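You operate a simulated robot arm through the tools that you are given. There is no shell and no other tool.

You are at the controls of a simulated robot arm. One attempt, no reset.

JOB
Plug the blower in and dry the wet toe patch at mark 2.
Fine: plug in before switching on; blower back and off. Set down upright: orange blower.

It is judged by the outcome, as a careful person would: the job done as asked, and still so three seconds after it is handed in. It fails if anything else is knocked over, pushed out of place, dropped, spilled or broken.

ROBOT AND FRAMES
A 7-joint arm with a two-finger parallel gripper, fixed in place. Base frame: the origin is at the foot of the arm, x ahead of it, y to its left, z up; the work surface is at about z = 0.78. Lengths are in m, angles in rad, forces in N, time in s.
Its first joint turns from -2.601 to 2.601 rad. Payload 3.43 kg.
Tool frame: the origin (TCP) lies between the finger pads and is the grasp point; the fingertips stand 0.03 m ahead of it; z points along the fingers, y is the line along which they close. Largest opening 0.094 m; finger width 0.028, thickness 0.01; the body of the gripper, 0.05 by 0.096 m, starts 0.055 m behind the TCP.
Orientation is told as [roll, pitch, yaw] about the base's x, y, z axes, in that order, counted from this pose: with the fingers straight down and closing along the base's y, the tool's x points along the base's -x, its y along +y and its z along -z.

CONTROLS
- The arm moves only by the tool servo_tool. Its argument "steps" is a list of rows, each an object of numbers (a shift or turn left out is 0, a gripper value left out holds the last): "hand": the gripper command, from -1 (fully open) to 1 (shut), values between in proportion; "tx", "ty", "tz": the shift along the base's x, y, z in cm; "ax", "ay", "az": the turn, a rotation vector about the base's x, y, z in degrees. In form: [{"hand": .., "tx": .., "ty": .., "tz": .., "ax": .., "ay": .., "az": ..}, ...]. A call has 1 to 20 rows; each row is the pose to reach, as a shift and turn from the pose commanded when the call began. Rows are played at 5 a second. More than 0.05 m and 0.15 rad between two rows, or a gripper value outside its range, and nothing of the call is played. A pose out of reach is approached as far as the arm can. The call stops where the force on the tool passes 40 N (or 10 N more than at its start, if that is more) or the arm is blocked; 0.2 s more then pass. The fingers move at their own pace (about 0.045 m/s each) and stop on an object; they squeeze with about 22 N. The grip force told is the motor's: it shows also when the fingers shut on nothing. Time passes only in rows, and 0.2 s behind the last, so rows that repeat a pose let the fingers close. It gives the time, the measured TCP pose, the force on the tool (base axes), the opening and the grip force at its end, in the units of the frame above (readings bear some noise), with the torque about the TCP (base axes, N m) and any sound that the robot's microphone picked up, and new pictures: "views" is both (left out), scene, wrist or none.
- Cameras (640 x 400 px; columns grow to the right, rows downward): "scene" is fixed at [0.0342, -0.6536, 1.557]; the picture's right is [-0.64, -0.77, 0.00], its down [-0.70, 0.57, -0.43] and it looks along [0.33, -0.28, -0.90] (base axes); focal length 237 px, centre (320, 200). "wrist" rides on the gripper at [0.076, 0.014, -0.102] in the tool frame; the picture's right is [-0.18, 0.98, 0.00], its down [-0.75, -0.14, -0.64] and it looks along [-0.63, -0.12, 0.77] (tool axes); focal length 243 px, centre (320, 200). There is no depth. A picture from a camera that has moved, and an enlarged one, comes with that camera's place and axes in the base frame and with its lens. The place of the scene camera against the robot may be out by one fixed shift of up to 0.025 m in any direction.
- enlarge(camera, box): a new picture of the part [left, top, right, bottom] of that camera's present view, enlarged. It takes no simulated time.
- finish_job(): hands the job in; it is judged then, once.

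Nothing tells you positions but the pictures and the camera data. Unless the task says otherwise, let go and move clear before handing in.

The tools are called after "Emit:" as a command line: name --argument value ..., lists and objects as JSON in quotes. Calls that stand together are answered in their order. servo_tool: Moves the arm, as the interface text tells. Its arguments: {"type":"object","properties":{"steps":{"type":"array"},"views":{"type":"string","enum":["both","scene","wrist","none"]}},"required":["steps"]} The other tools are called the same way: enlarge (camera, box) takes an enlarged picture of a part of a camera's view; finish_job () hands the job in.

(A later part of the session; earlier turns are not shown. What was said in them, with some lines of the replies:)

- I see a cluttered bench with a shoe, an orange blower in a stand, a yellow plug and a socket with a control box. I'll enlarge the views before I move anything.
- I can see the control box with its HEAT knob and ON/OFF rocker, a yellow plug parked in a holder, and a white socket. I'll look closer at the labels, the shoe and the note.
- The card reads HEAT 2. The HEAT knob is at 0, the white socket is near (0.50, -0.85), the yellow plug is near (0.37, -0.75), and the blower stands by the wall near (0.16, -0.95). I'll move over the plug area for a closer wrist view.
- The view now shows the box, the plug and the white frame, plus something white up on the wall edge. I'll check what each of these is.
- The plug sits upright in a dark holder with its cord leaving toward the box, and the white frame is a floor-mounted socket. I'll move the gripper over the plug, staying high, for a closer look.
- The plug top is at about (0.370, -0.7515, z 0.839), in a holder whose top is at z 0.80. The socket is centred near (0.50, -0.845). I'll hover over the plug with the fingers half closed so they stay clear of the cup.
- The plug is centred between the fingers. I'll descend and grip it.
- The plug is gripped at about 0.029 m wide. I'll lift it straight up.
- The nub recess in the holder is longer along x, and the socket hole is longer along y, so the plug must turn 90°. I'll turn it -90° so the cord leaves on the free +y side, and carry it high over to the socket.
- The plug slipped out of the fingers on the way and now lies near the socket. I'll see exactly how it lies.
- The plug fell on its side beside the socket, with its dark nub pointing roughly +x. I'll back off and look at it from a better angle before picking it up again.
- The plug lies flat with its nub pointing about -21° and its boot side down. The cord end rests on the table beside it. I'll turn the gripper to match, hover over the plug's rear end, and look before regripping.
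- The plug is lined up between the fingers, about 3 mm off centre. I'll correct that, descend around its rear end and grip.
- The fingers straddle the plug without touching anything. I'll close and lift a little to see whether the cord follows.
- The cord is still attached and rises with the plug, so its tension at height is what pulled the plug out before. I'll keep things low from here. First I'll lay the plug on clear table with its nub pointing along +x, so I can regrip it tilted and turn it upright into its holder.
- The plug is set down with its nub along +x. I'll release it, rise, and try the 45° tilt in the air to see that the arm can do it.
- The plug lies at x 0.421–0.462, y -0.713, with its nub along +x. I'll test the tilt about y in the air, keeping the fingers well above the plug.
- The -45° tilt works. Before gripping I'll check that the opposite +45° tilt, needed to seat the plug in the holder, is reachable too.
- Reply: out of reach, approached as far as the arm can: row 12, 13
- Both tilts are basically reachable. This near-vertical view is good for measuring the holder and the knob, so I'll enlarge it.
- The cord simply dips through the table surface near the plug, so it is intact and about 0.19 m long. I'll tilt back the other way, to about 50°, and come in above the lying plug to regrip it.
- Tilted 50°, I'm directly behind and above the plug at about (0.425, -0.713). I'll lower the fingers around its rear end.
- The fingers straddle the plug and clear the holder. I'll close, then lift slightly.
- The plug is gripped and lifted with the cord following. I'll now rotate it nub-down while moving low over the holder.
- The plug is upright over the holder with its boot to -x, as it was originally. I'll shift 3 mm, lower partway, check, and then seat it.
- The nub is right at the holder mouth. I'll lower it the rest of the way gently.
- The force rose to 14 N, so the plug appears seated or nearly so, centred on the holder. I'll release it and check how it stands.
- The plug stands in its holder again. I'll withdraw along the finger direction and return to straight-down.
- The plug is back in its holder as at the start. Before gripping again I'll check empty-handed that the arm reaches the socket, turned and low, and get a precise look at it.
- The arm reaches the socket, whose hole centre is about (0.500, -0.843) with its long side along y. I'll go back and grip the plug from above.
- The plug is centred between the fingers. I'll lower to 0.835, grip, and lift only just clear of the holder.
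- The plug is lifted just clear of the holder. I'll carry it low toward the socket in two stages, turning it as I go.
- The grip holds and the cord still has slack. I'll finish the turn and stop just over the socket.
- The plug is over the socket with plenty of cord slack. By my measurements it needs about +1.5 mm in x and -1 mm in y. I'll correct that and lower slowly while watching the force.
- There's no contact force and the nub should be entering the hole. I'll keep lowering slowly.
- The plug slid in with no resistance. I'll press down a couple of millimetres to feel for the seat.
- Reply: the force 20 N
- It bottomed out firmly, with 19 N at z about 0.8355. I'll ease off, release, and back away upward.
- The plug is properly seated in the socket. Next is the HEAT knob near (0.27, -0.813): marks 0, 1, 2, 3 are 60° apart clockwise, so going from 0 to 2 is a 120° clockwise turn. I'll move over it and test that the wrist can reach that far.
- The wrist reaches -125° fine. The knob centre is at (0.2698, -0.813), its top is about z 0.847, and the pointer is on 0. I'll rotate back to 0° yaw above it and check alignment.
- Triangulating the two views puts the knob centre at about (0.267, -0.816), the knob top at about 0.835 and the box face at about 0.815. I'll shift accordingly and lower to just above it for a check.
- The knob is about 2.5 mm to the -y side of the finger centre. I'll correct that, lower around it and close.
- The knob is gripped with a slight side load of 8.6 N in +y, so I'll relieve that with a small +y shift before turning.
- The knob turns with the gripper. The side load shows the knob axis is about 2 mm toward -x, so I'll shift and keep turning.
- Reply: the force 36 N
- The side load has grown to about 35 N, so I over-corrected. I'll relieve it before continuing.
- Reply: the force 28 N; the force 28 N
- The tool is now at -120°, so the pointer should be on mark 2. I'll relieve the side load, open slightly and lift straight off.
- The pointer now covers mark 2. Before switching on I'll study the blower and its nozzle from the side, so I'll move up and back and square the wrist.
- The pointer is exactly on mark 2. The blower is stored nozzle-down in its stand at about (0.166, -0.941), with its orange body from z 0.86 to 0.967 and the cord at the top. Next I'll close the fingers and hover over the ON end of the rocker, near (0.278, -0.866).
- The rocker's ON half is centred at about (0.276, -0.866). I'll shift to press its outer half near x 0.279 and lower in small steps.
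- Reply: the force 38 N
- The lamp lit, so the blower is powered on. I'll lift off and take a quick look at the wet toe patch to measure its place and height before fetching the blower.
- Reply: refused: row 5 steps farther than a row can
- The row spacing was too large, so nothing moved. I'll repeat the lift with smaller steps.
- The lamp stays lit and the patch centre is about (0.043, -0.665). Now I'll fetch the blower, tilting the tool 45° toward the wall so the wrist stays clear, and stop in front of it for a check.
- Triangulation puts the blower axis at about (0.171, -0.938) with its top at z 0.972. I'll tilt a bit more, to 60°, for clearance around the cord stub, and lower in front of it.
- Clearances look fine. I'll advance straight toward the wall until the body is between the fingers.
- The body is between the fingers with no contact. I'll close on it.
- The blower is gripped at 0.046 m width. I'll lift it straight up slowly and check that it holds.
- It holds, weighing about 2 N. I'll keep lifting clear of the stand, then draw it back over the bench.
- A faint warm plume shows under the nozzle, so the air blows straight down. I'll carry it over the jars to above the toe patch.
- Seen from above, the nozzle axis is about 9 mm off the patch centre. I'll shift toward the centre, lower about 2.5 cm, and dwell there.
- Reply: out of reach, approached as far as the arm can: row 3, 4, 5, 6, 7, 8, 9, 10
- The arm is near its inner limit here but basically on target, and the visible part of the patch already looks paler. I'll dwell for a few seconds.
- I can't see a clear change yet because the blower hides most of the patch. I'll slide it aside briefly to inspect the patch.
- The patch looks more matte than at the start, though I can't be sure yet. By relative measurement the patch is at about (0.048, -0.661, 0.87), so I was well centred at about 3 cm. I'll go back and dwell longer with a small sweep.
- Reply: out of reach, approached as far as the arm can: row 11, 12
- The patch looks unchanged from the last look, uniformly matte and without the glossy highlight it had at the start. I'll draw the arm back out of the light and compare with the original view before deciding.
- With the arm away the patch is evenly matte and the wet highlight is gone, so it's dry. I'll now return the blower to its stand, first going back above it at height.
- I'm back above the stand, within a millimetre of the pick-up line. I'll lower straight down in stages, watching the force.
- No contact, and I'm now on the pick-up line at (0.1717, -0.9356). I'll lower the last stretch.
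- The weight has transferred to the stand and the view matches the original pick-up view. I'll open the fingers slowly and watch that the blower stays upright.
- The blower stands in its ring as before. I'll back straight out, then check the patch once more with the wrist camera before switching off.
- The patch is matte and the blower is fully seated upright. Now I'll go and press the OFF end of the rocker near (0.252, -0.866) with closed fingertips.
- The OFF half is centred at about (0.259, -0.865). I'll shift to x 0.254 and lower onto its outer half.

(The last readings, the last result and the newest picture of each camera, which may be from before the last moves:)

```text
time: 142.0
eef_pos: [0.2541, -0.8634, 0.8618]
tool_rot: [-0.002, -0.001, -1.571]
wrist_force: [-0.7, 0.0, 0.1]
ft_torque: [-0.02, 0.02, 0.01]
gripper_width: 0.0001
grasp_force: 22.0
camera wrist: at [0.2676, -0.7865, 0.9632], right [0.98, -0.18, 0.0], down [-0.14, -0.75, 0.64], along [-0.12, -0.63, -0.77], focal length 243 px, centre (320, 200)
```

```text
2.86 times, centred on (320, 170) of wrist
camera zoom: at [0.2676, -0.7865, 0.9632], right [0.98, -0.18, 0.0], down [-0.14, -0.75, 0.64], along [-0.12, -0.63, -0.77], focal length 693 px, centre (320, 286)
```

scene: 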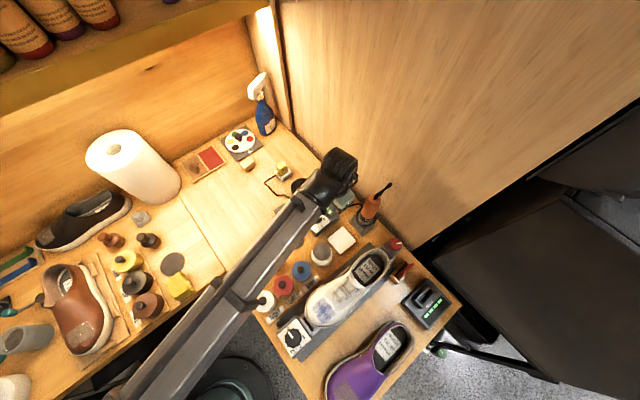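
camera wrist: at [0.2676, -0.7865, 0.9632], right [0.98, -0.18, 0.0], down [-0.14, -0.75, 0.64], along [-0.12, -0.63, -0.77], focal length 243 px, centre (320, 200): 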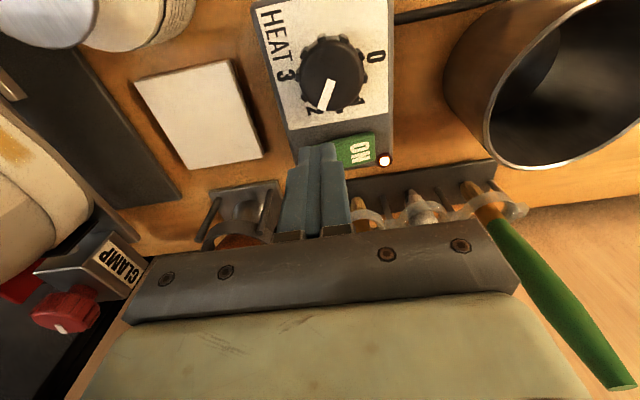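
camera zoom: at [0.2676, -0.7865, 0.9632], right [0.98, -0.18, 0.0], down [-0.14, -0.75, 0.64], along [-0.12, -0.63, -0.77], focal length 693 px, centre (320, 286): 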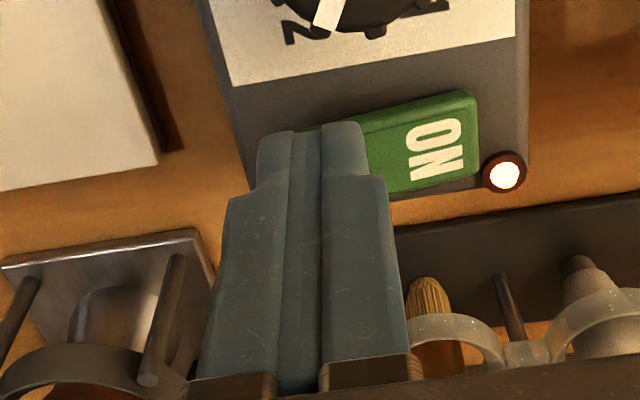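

The fingertips are over the OFF half. I'll press down in small steps.

Emit:
servo_tool --steps '[{"hand": 1, "tz": -0.2}, {"tz": -0.4}, {"tz": -0.6}, {"tz": -0.8}, {"tz": -0.8}]' --views "wrist"

Emit:
enlarge --camera "wrist" --box '[230, 100, 410, 240]'

```text
time: 143.2
eef_pos: [0.253, -0.8638, 0.8563]
tool_rot: [-0.001, -0.002, -1.572]
wrist_force: [-12.9, -0.7, 33.3]
ft_torque: [0.19, 0.09, 0.1]
gripper_width: 0.0
grasp_force: 22.0
camera wrist: at [0.2667, -0.7861, 0.9575], right [0.98, -0.18, 0.0], down [-0.14, -0.75, 0.64], along [-0.12, -0.63, -0.76], focal length 243 px, centre (320, 200)
```

wrist: 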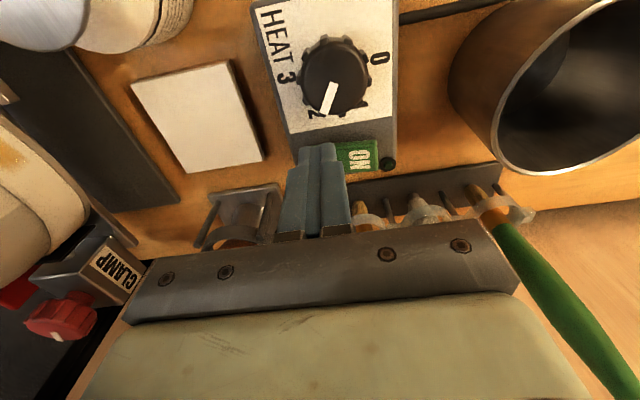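

```text
2.86 times, centred on (320, 170) of wrist
camera zoom: at [0.2667, -0.7861, 0.9575], right [0.98, -0.18, 0.0], down [-0.14, -0.75, 0.64], along [-0.12, -0.63, -0.76], focal length 693 px, centre (320, 286)
```

zoom: 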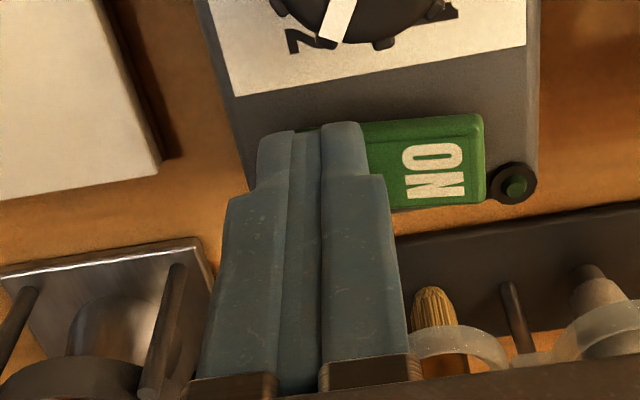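

The lamp is out, so it's switched off. I'll lift straight up, move clear, and inspect the whole bench.

Emit:
servo_tool --steps '[{"hand": 1, "tz": 1}, {"tz": 3}, {"tz": 6}, {"tz": 10}, {"tz": 14, "ty": 1}, {"tz": 17, "ty": 3, "tx": 1}, {"tz": 20, "ty": 5, "tx": 3}, {"hand": 0.5, "tz": 22, "ty": 7, "tx": 5}, {"hand": 0, "tz": 24, "ty": 9, "tx": 7}, {"hand": 0, "tz": 24, "ty": 10, "tx": 8}, {"hand": 0, "tz": 24, "ty": 10, "tx": 8}]' --views "both"

Emit:
enlarge --camera "scene" --box '[250, 150, 410, 260]'

Emit:
enlarge --camera "scene" --box '[290, 230, 430, 340]'

Emit:
enlarge --camera "scene" --box '[230, 240, 330, 370]'

```text
time: 145.6
eef_pos: [0.3334, -0.7617, 1.0947]
tool_rot: [0.0, 0.0, -1.572]
wrist_force: [-0.2, 0.5, 0.4]
ft_torque: [0.0, -0.04, -0.04]
gripper_width: 0.0469
grasp_force: 0.0
camera wrist: at [0.3476, -0.6851, 1.1962], right [0.98, -0.18, 0.0], down [-0.14, -0.75, 0.64], along [-0.12, -0.63, -0.77], focal length 243 px, centre (320, 200)
```

scene: 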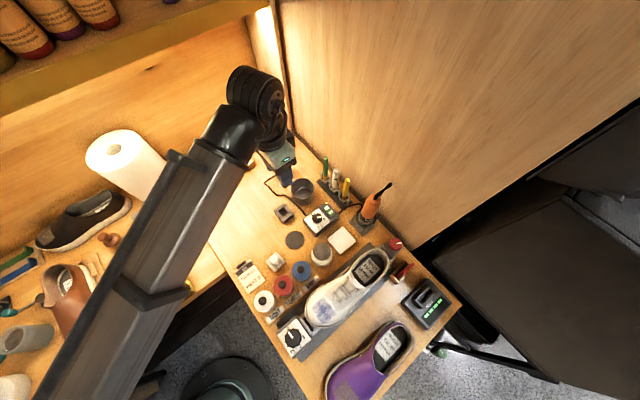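
wrist: 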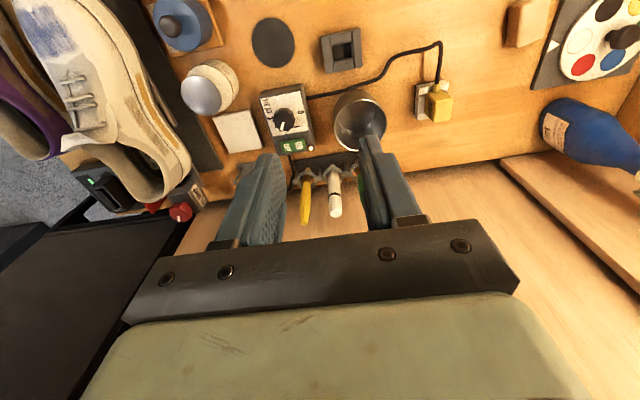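

```text
3.64 times, centred on (330, 205) of scene
camera zoom: at [0.0342, -0.6536, 1.557], right [-0.64, -0.77, 0.0], down [-0.7, 0.57, -0.43], along [0.33, -0.28, -0.9], focal length 860 px, centre (284, 182)
```

zoom: 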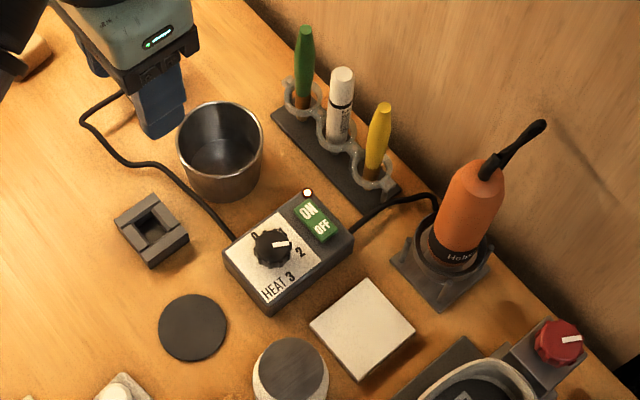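

```text
3.64 times, centred on (360, 285) of scene
camera zoom: at [0.0342, -0.6536, 1.557], right [-0.64, -0.77, 0.0], down [-0.7, 0.57, -0.43], along [0.33, -0.28, -0.9], focal length 860 px, centre (174, -109)
```

zoom: 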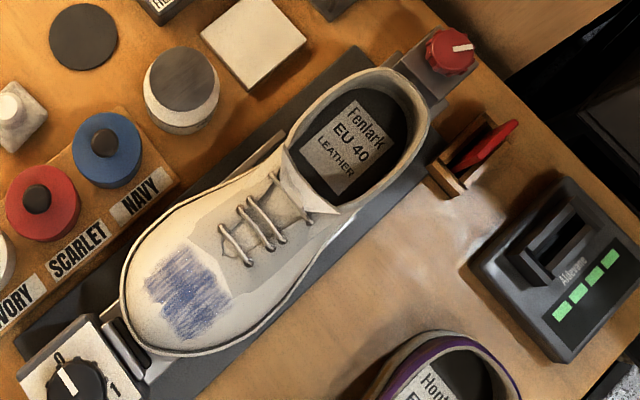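

```text
3.08 times, centred on (280, 305) of scene
camera zoom: at [0.0342, -0.6536, 1.557], right [-0.64, -0.77, 0.0], down [-0.7, 0.57, -0.43], along [0.33, -0.28, -0.9], focal length 728 px, centre (443, -123)
```

zoom: 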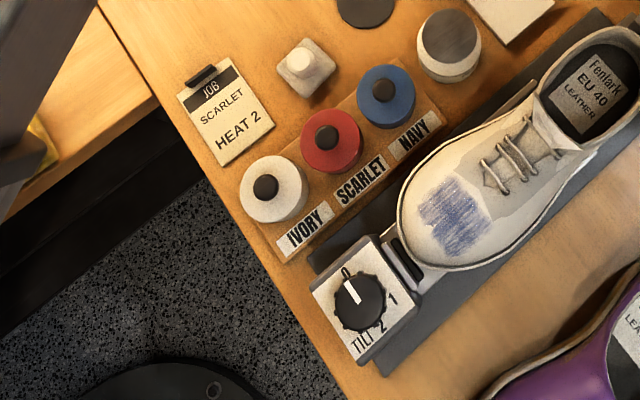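

The lamp by the rocker looks lit again in this view, so I'll check closely.

Emit:
enlarge --camera "scene" --box '[308, 190, 348, 225]'

Emit:
enlarge --camera "wrist" --box '[250, 80, 350, 170]'

```text
11.43 times, centred on (328, 208) of scene
camera zoom: at [0.0342, -0.6536, 1.557], right [-0.64, -0.77, 0.0], down [-0.7, 0.57, -0.43], along [0.33, -0.28, -0.9], focal length 2704 px, centre (229, 114)
```

zoom: 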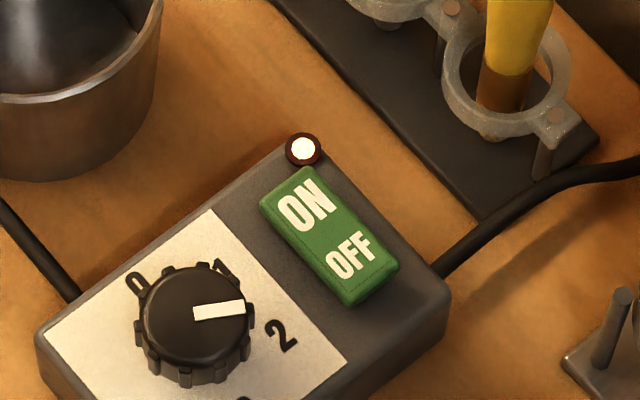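

```text
4.44 times, centred on (300, 125) of wrist
camera zoom: at [0.3476, -0.6851, 1.1962], right [0.98, -0.18, 0.0], down [-0.14, -0.75, 0.64], along [-0.12, -0.63, -0.77], focal length 1078 px, centre (409, 533)
```

zoom: 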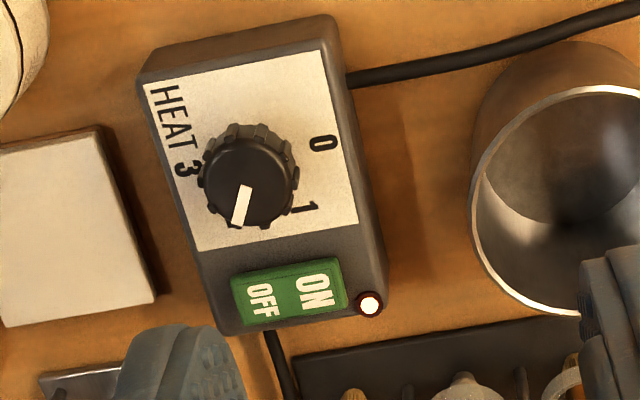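

The rocker sprang back to ON after I released it. My fingertip's inner edge was too near the pivot to push it past the latch. I'll go back and press farther out on the OFF end, near x 0.248, and deeper.

Emit:
servo_tool --steps '[{"hand": 1, "tx": -2, "ty": -2.5}, {"tx": -4, "ty": -5, "tz": -2}, {"tx": -6, "ty": -7.5, "tz": -5}, {"tx": -8, "ty": -9.5, "tz": -8}, {"tx": -8.5, "ty": -10.2, "tz": -12}, {"tx": -8.5, "ty": -10.2, "tz": -16}, {"tx": -8.5, "ty": -10.2, "tz": -19}, {"tx": -8.5, "ty": -10.2, "tz": -21.5}, {"tx": -8.5, "ty": -10.2, "tz": -22.5}, {"tx": -8.5, "ty": -10.2, "tz": -22.5}]' --views "wrist"

Emit:
enlarge --camera "wrist" --box '[230, 100, 410, 240]'

```text
time: 147.8
eef_pos: [0.2492, -0.867, 0.8702]
tool_rot: [0.002, 0.0, -1.572]
wrist_force: [0.1, 0.2, 0.4]
ft_torque: [0.01, 0.02, 0.03]
gripper_width: 0.0001
grasp_force: 22.0
camera wrist: at [0.2635, -0.7892, 0.9721], right [0.98, -0.18, 0.0], down [-0.14, -0.75, 0.64], along [-0.12, -0.63, -0.77], focal length 243 px, centre (320, 200)
```

wrist: 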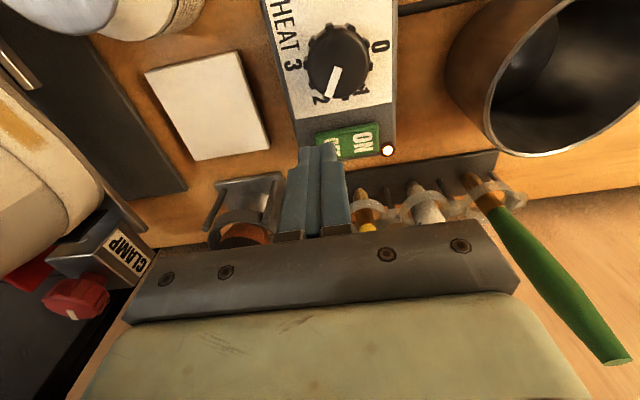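

```text
2.86 times, centred on (320, 170) of wrist
camera zoom: at [0.2635, -0.7892, 0.9721], right [0.98, -0.18, 0.0], down [-0.14, -0.75, 0.64], along [-0.12, -0.63, -0.77], focal length 693 px, centre (320, 286)
```

zoom: 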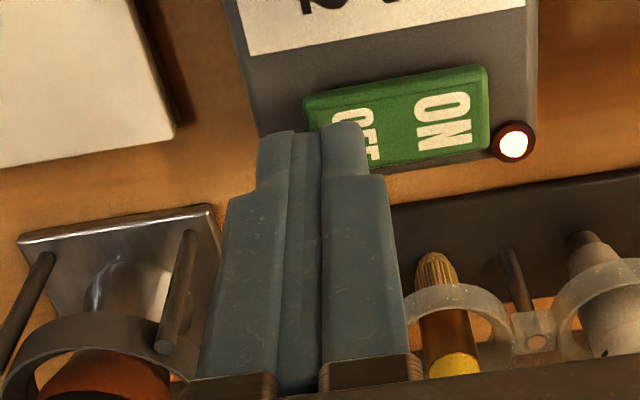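

Emit:
servo_tool --steps '[{"hand": 1, "ty": 0.2, "tz": -0.6}, {"ty": 0.2, "tz": -1}, {"ty": 0.2, "tz": -1.3}, {"ty": 0.2, "tz": -1.5}, {"ty": 0.2, "tz": -1.7}, {"ty": 0.2, "tz": -1.85}, {"ty": 0.2, "tz": -1.85}]' --views "wrist"

Emit:
enlarge --camera "wrist" --box '[230, 100, 410, 240]'

```text
time: 149.1
eef_pos: [0.2496, -0.8629, 0.8548]
tool_rot: [0.002, -0.002, -1.571]
wrist_force: [-2.5, 4.8, 13.9]
ft_torque: [0.21, -0.09, 0.09]
gripper_width: 0.0
grasp_force: 22.1
stopped in row 6: the force on the tool passed its limit at 44 N (the readings are from after the stop); the commanded pose is now the measured one
camera wrist: at [0.2633, -0.786, 0.9571], right [0.98, -0.18, 0.0], down [-0.14, -0.75, 0.64], along [-0.12, -0.63, -0.76], focal length 243 px, centre (320, 200)
```

wrist: 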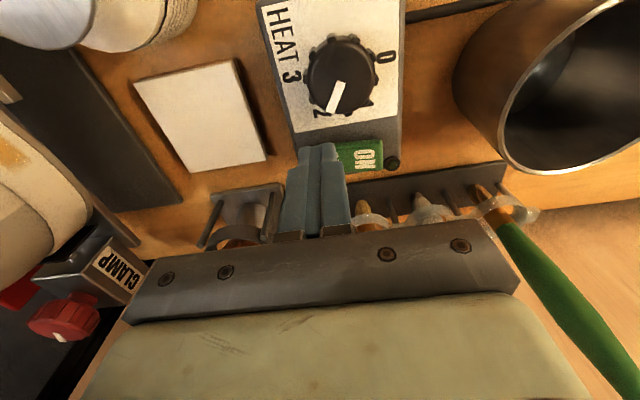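

```text
2.86 times, centred on (320, 170) of wrist
camera zoom: at [0.2633, -0.786, 0.9571], right [0.98, -0.18, 0.0], down [-0.14, -0.75, 0.64], along [-0.12, -0.63, -0.76], focal length 693 px, centre (320, 286)
```

zoom: 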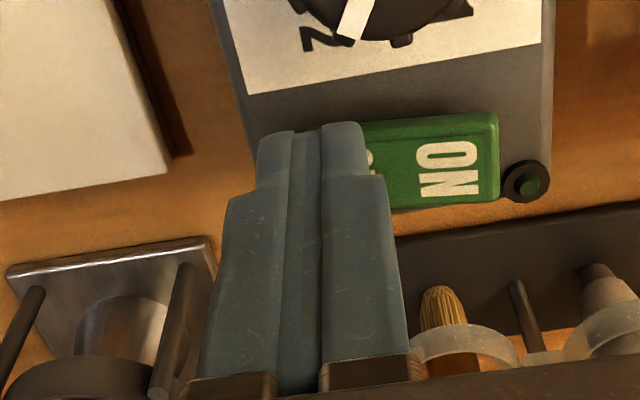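

The lamp is off and the rocker is pressed to its stop. I'll lift gently a little and see whether it latches.

Emit:
servo_tool --steps '[{"hand": 1, "tz": 0.3}, {"tz": 0.8}, {"tz": 1.5}, {"tz": 2.5}, {"tz": 2.5}]' --views "wrist"

Emit:
enlarge --camera "wrist" --box '[230, 80, 410, 220]'

```text
time: 150.3
eef_pos: [0.251, -0.8623, 0.8801]
tool_rot: [0.003, -0.003, -1.57]
wrist_force: [0.3, -0.3, 0.1]
ft_torque: [-0.03, -0.02, 0.0]
gripper_width: 0.0003
grasp_force: 22.0
camera wrist: at [0.2645, -0.7863, 0.9807], right [0.98, -0.18, 0.0], down [-0.14, -0.75, 0.64], along [-0.12, -0.63, -0.76], focal length 243 px, centre (320, 200)
```

wrist: 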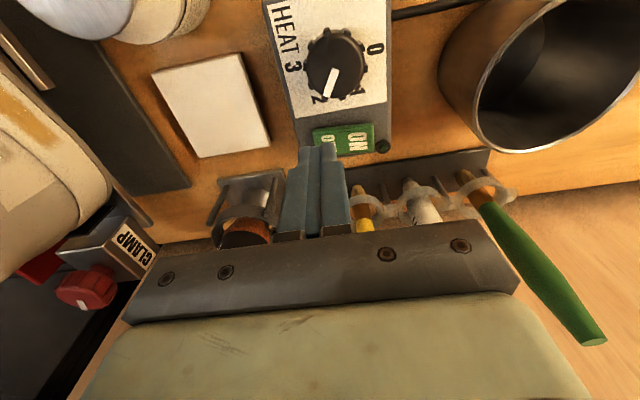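

```text
2.86 times, centred on (320, 150) of wrist
camera zoom: at [0.2645, -0.7863, 0.9807], right [0.98, -0.18, 0.0], down [-0.14, -0.75, 0.64], along [-0.12, -0.63, -0.76], focal length 693 px, centre (320, 343)
```

zoom: 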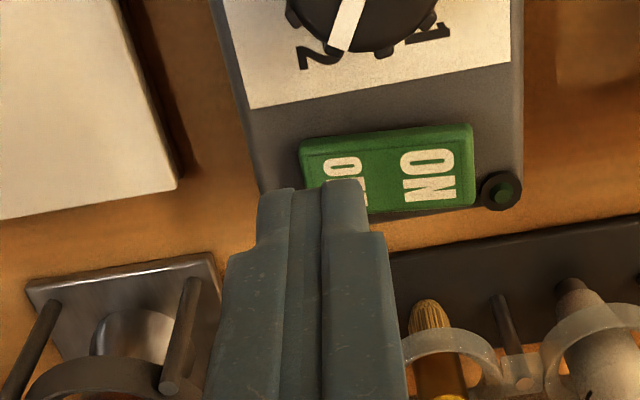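

The rocker now stays OFF with the lamp dark. I'll rise and move clear, then check everything once more.

Emit:
servo_tool --steps '[{"hand": 1, "tz": 2}, {"tz": 5}, {"tz": 9}, {"tz": 13, "ty": 1}, {"tz": 16, "ty": 3, "tx": 1}, {"tz": 19, "ty": 5, "tx": 3}, {"hand": 0.5, "tz": 21, "ty": 7.5, "tx": 5}, {"hand": 0, "tz": 22, "ty": 10, "tx": 7.5}, {"hand": 0, "tz": 22, "ty": 12.5, "tx": 10}, {"hand": 0, "tz": 22, "ty": 15, "tx": 12}, {"hand": 0, "tz": 22, "ty": 17, "tx": 14}, {"hand": 0, "tz": 22, "ty": 17, "tx": 14}]' --views "both"

Emit:
enlarge --camera "scene" --box '[250, 150, 410, 260]'

Emit:
enlarge --camera "scene" --box '[308, 190, 348, 225]'

Emit:
enlarge --camera "scene" --box '[350, 170, 410, 240]'

Emit:
enlarge --camera "scene" --box '[255, 150, 325, 210]'

Emit:
enlarge --camera "scene" --box '[220, 140, 480, 400]'

```text
time: 152.9
eef_pos: [0.3886, -0.6945, 1.1003]
tool_rot: [0.004, -0.003, -1.571]
wrist_force: [0.6, -1.0, -0.2]
ft_torque: [-0.02, 0.01, -0.01]
gripper_width: 0.047
grasp_force: 0.0
camera wrist: at [0.4032, -0.6166, 1.2019], right [0.98, -0.18, 0.0], down [-0.14, -0.75, 0.64], along [-0.12, -0.63, -0.76], focal length 243 px, centre (320, 200)
```

scene: 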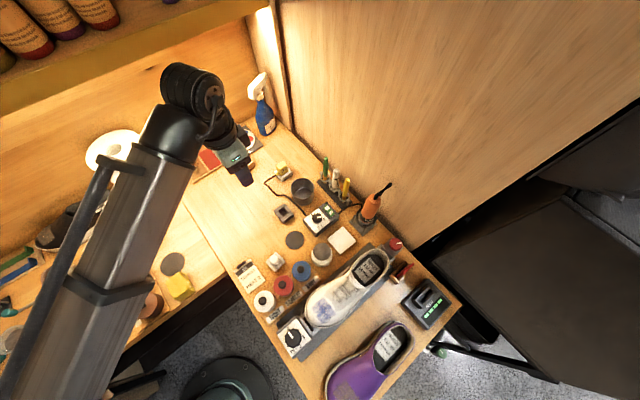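
wrist: 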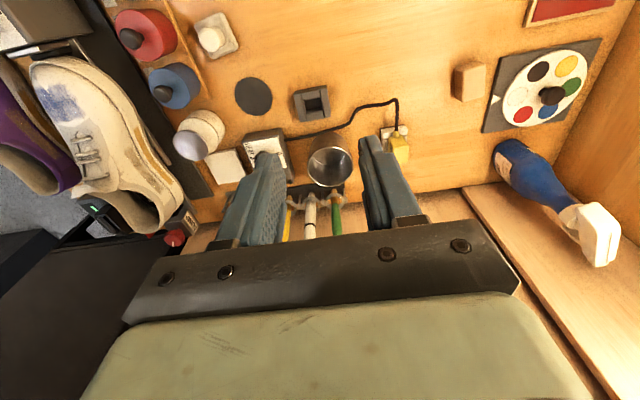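

```text
3.64 times, centred on (330, 205) of scene
camera zoom: at [0.0342, -0.6536, 1.557], right [-0.64, -0.77, 0.0], down [-0.7, 0.57, -0.43], along [0.33, -0.28, -0.9], focal length 860 px, centre (284, 182)
```

zoom: 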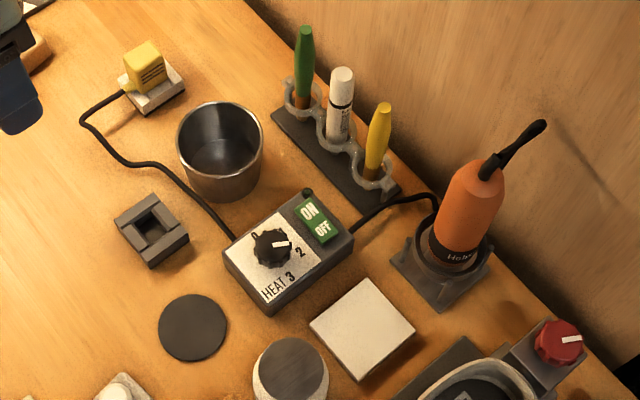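

```text
11.43 times, centred on (328, 208) of scene
camera zoom: at [0.0342, -0.6536, 1.557], right [-0.64, -0.77, 0.0], down [-0.7, 0.57, -0.43], along [0.33, -0.28, -0.9], focal length 2704 px, centre (229, 114)
```

zoom: 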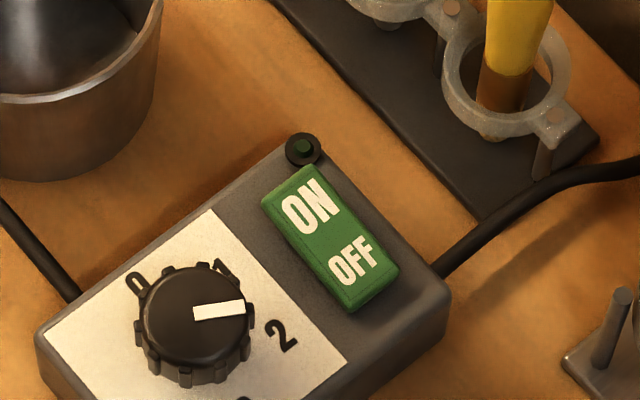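

```text
5.71 times, centred on (380, 205) of scene
camera zoom: at [0.0342, -0.6536, 1.557], right [-0.64, -0.77, 0.0], down [-0.7, 0.57, -0.43], along [0.33, -0.28, -0.9], focal length 1352 px, centre (-23, 171)
```

zoom: 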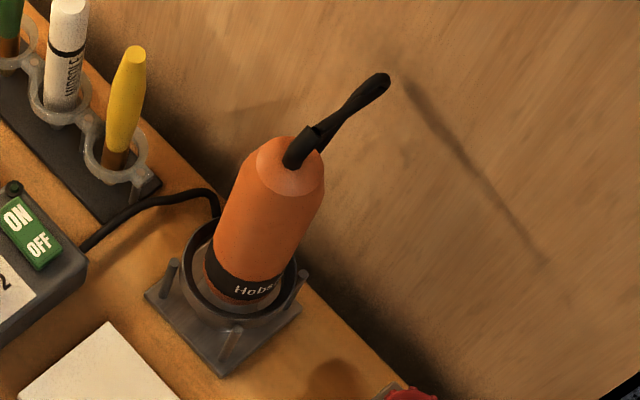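

```text
6.67 times, centred on (290, 180) of scene
camera zoom: at [0.0342, -0.6536, 1.557], right [-0.64, -0.77, 0.0], down [-0.7, 0.57, -0.43], along [0.33, -0.28, -0.9], focal length 1578 px, centre (520, 333)
```

zoom: 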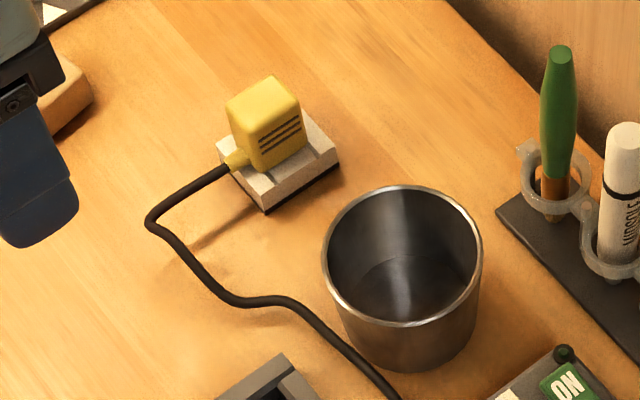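

```text
1.54 times, centred on (350, 270) of scene
camera zoom: at [0.0342, -0.6536, 1.557], right [-0.64, -0.77, 0.0], down [-0.7, 0.57, -0.43], along [0.33, -0.28, -0.9], focal length 364 px, centre (274, 92)
```

zoom: 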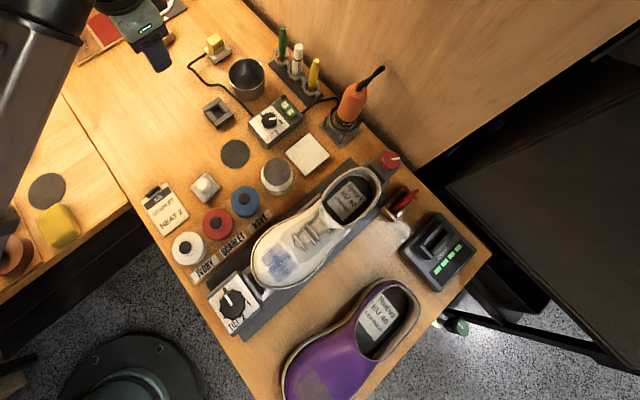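

Everything checks out:
- The plug is seated in the socket.
- The HEAT knob is on 2.
- The toe patch is matte and dry.
- The blower stands upright in its stand.
- The rocker is latched OFF with the lamp dark.
- Nothing else is out of place, and the arm is clear.

I'm handing the job in.

Emit:
finish_job

```text
The job is handed in.
```

The blower is plugged in and the toe patch was dried at HEAT 2. The blower is back upright in its stand and switched off, and I've handed the job in. I judged the patch dry by eye: its wet shine went after about 16 seconds of air from roughly 3 cm, and more drying made no further change.

Two things went wrong along the way, and I corrected both:

- **Plug dropped:** the plug slipped from the gripper on the first carry and landed next to the socket. I picked it up, stood it back in its holder and then seated it in the socket. The switch was not on until after that.
- **Switch sprang back:** my first press on OFF did not latch, and the blower came back on in its stand for a few seconds. A second, firmer press held, and the lamp has stayed dark since.

At the last check nothing else on the bench had been knocked over or moved. The plug is still in the socket and the HEAT knob is still on 2.
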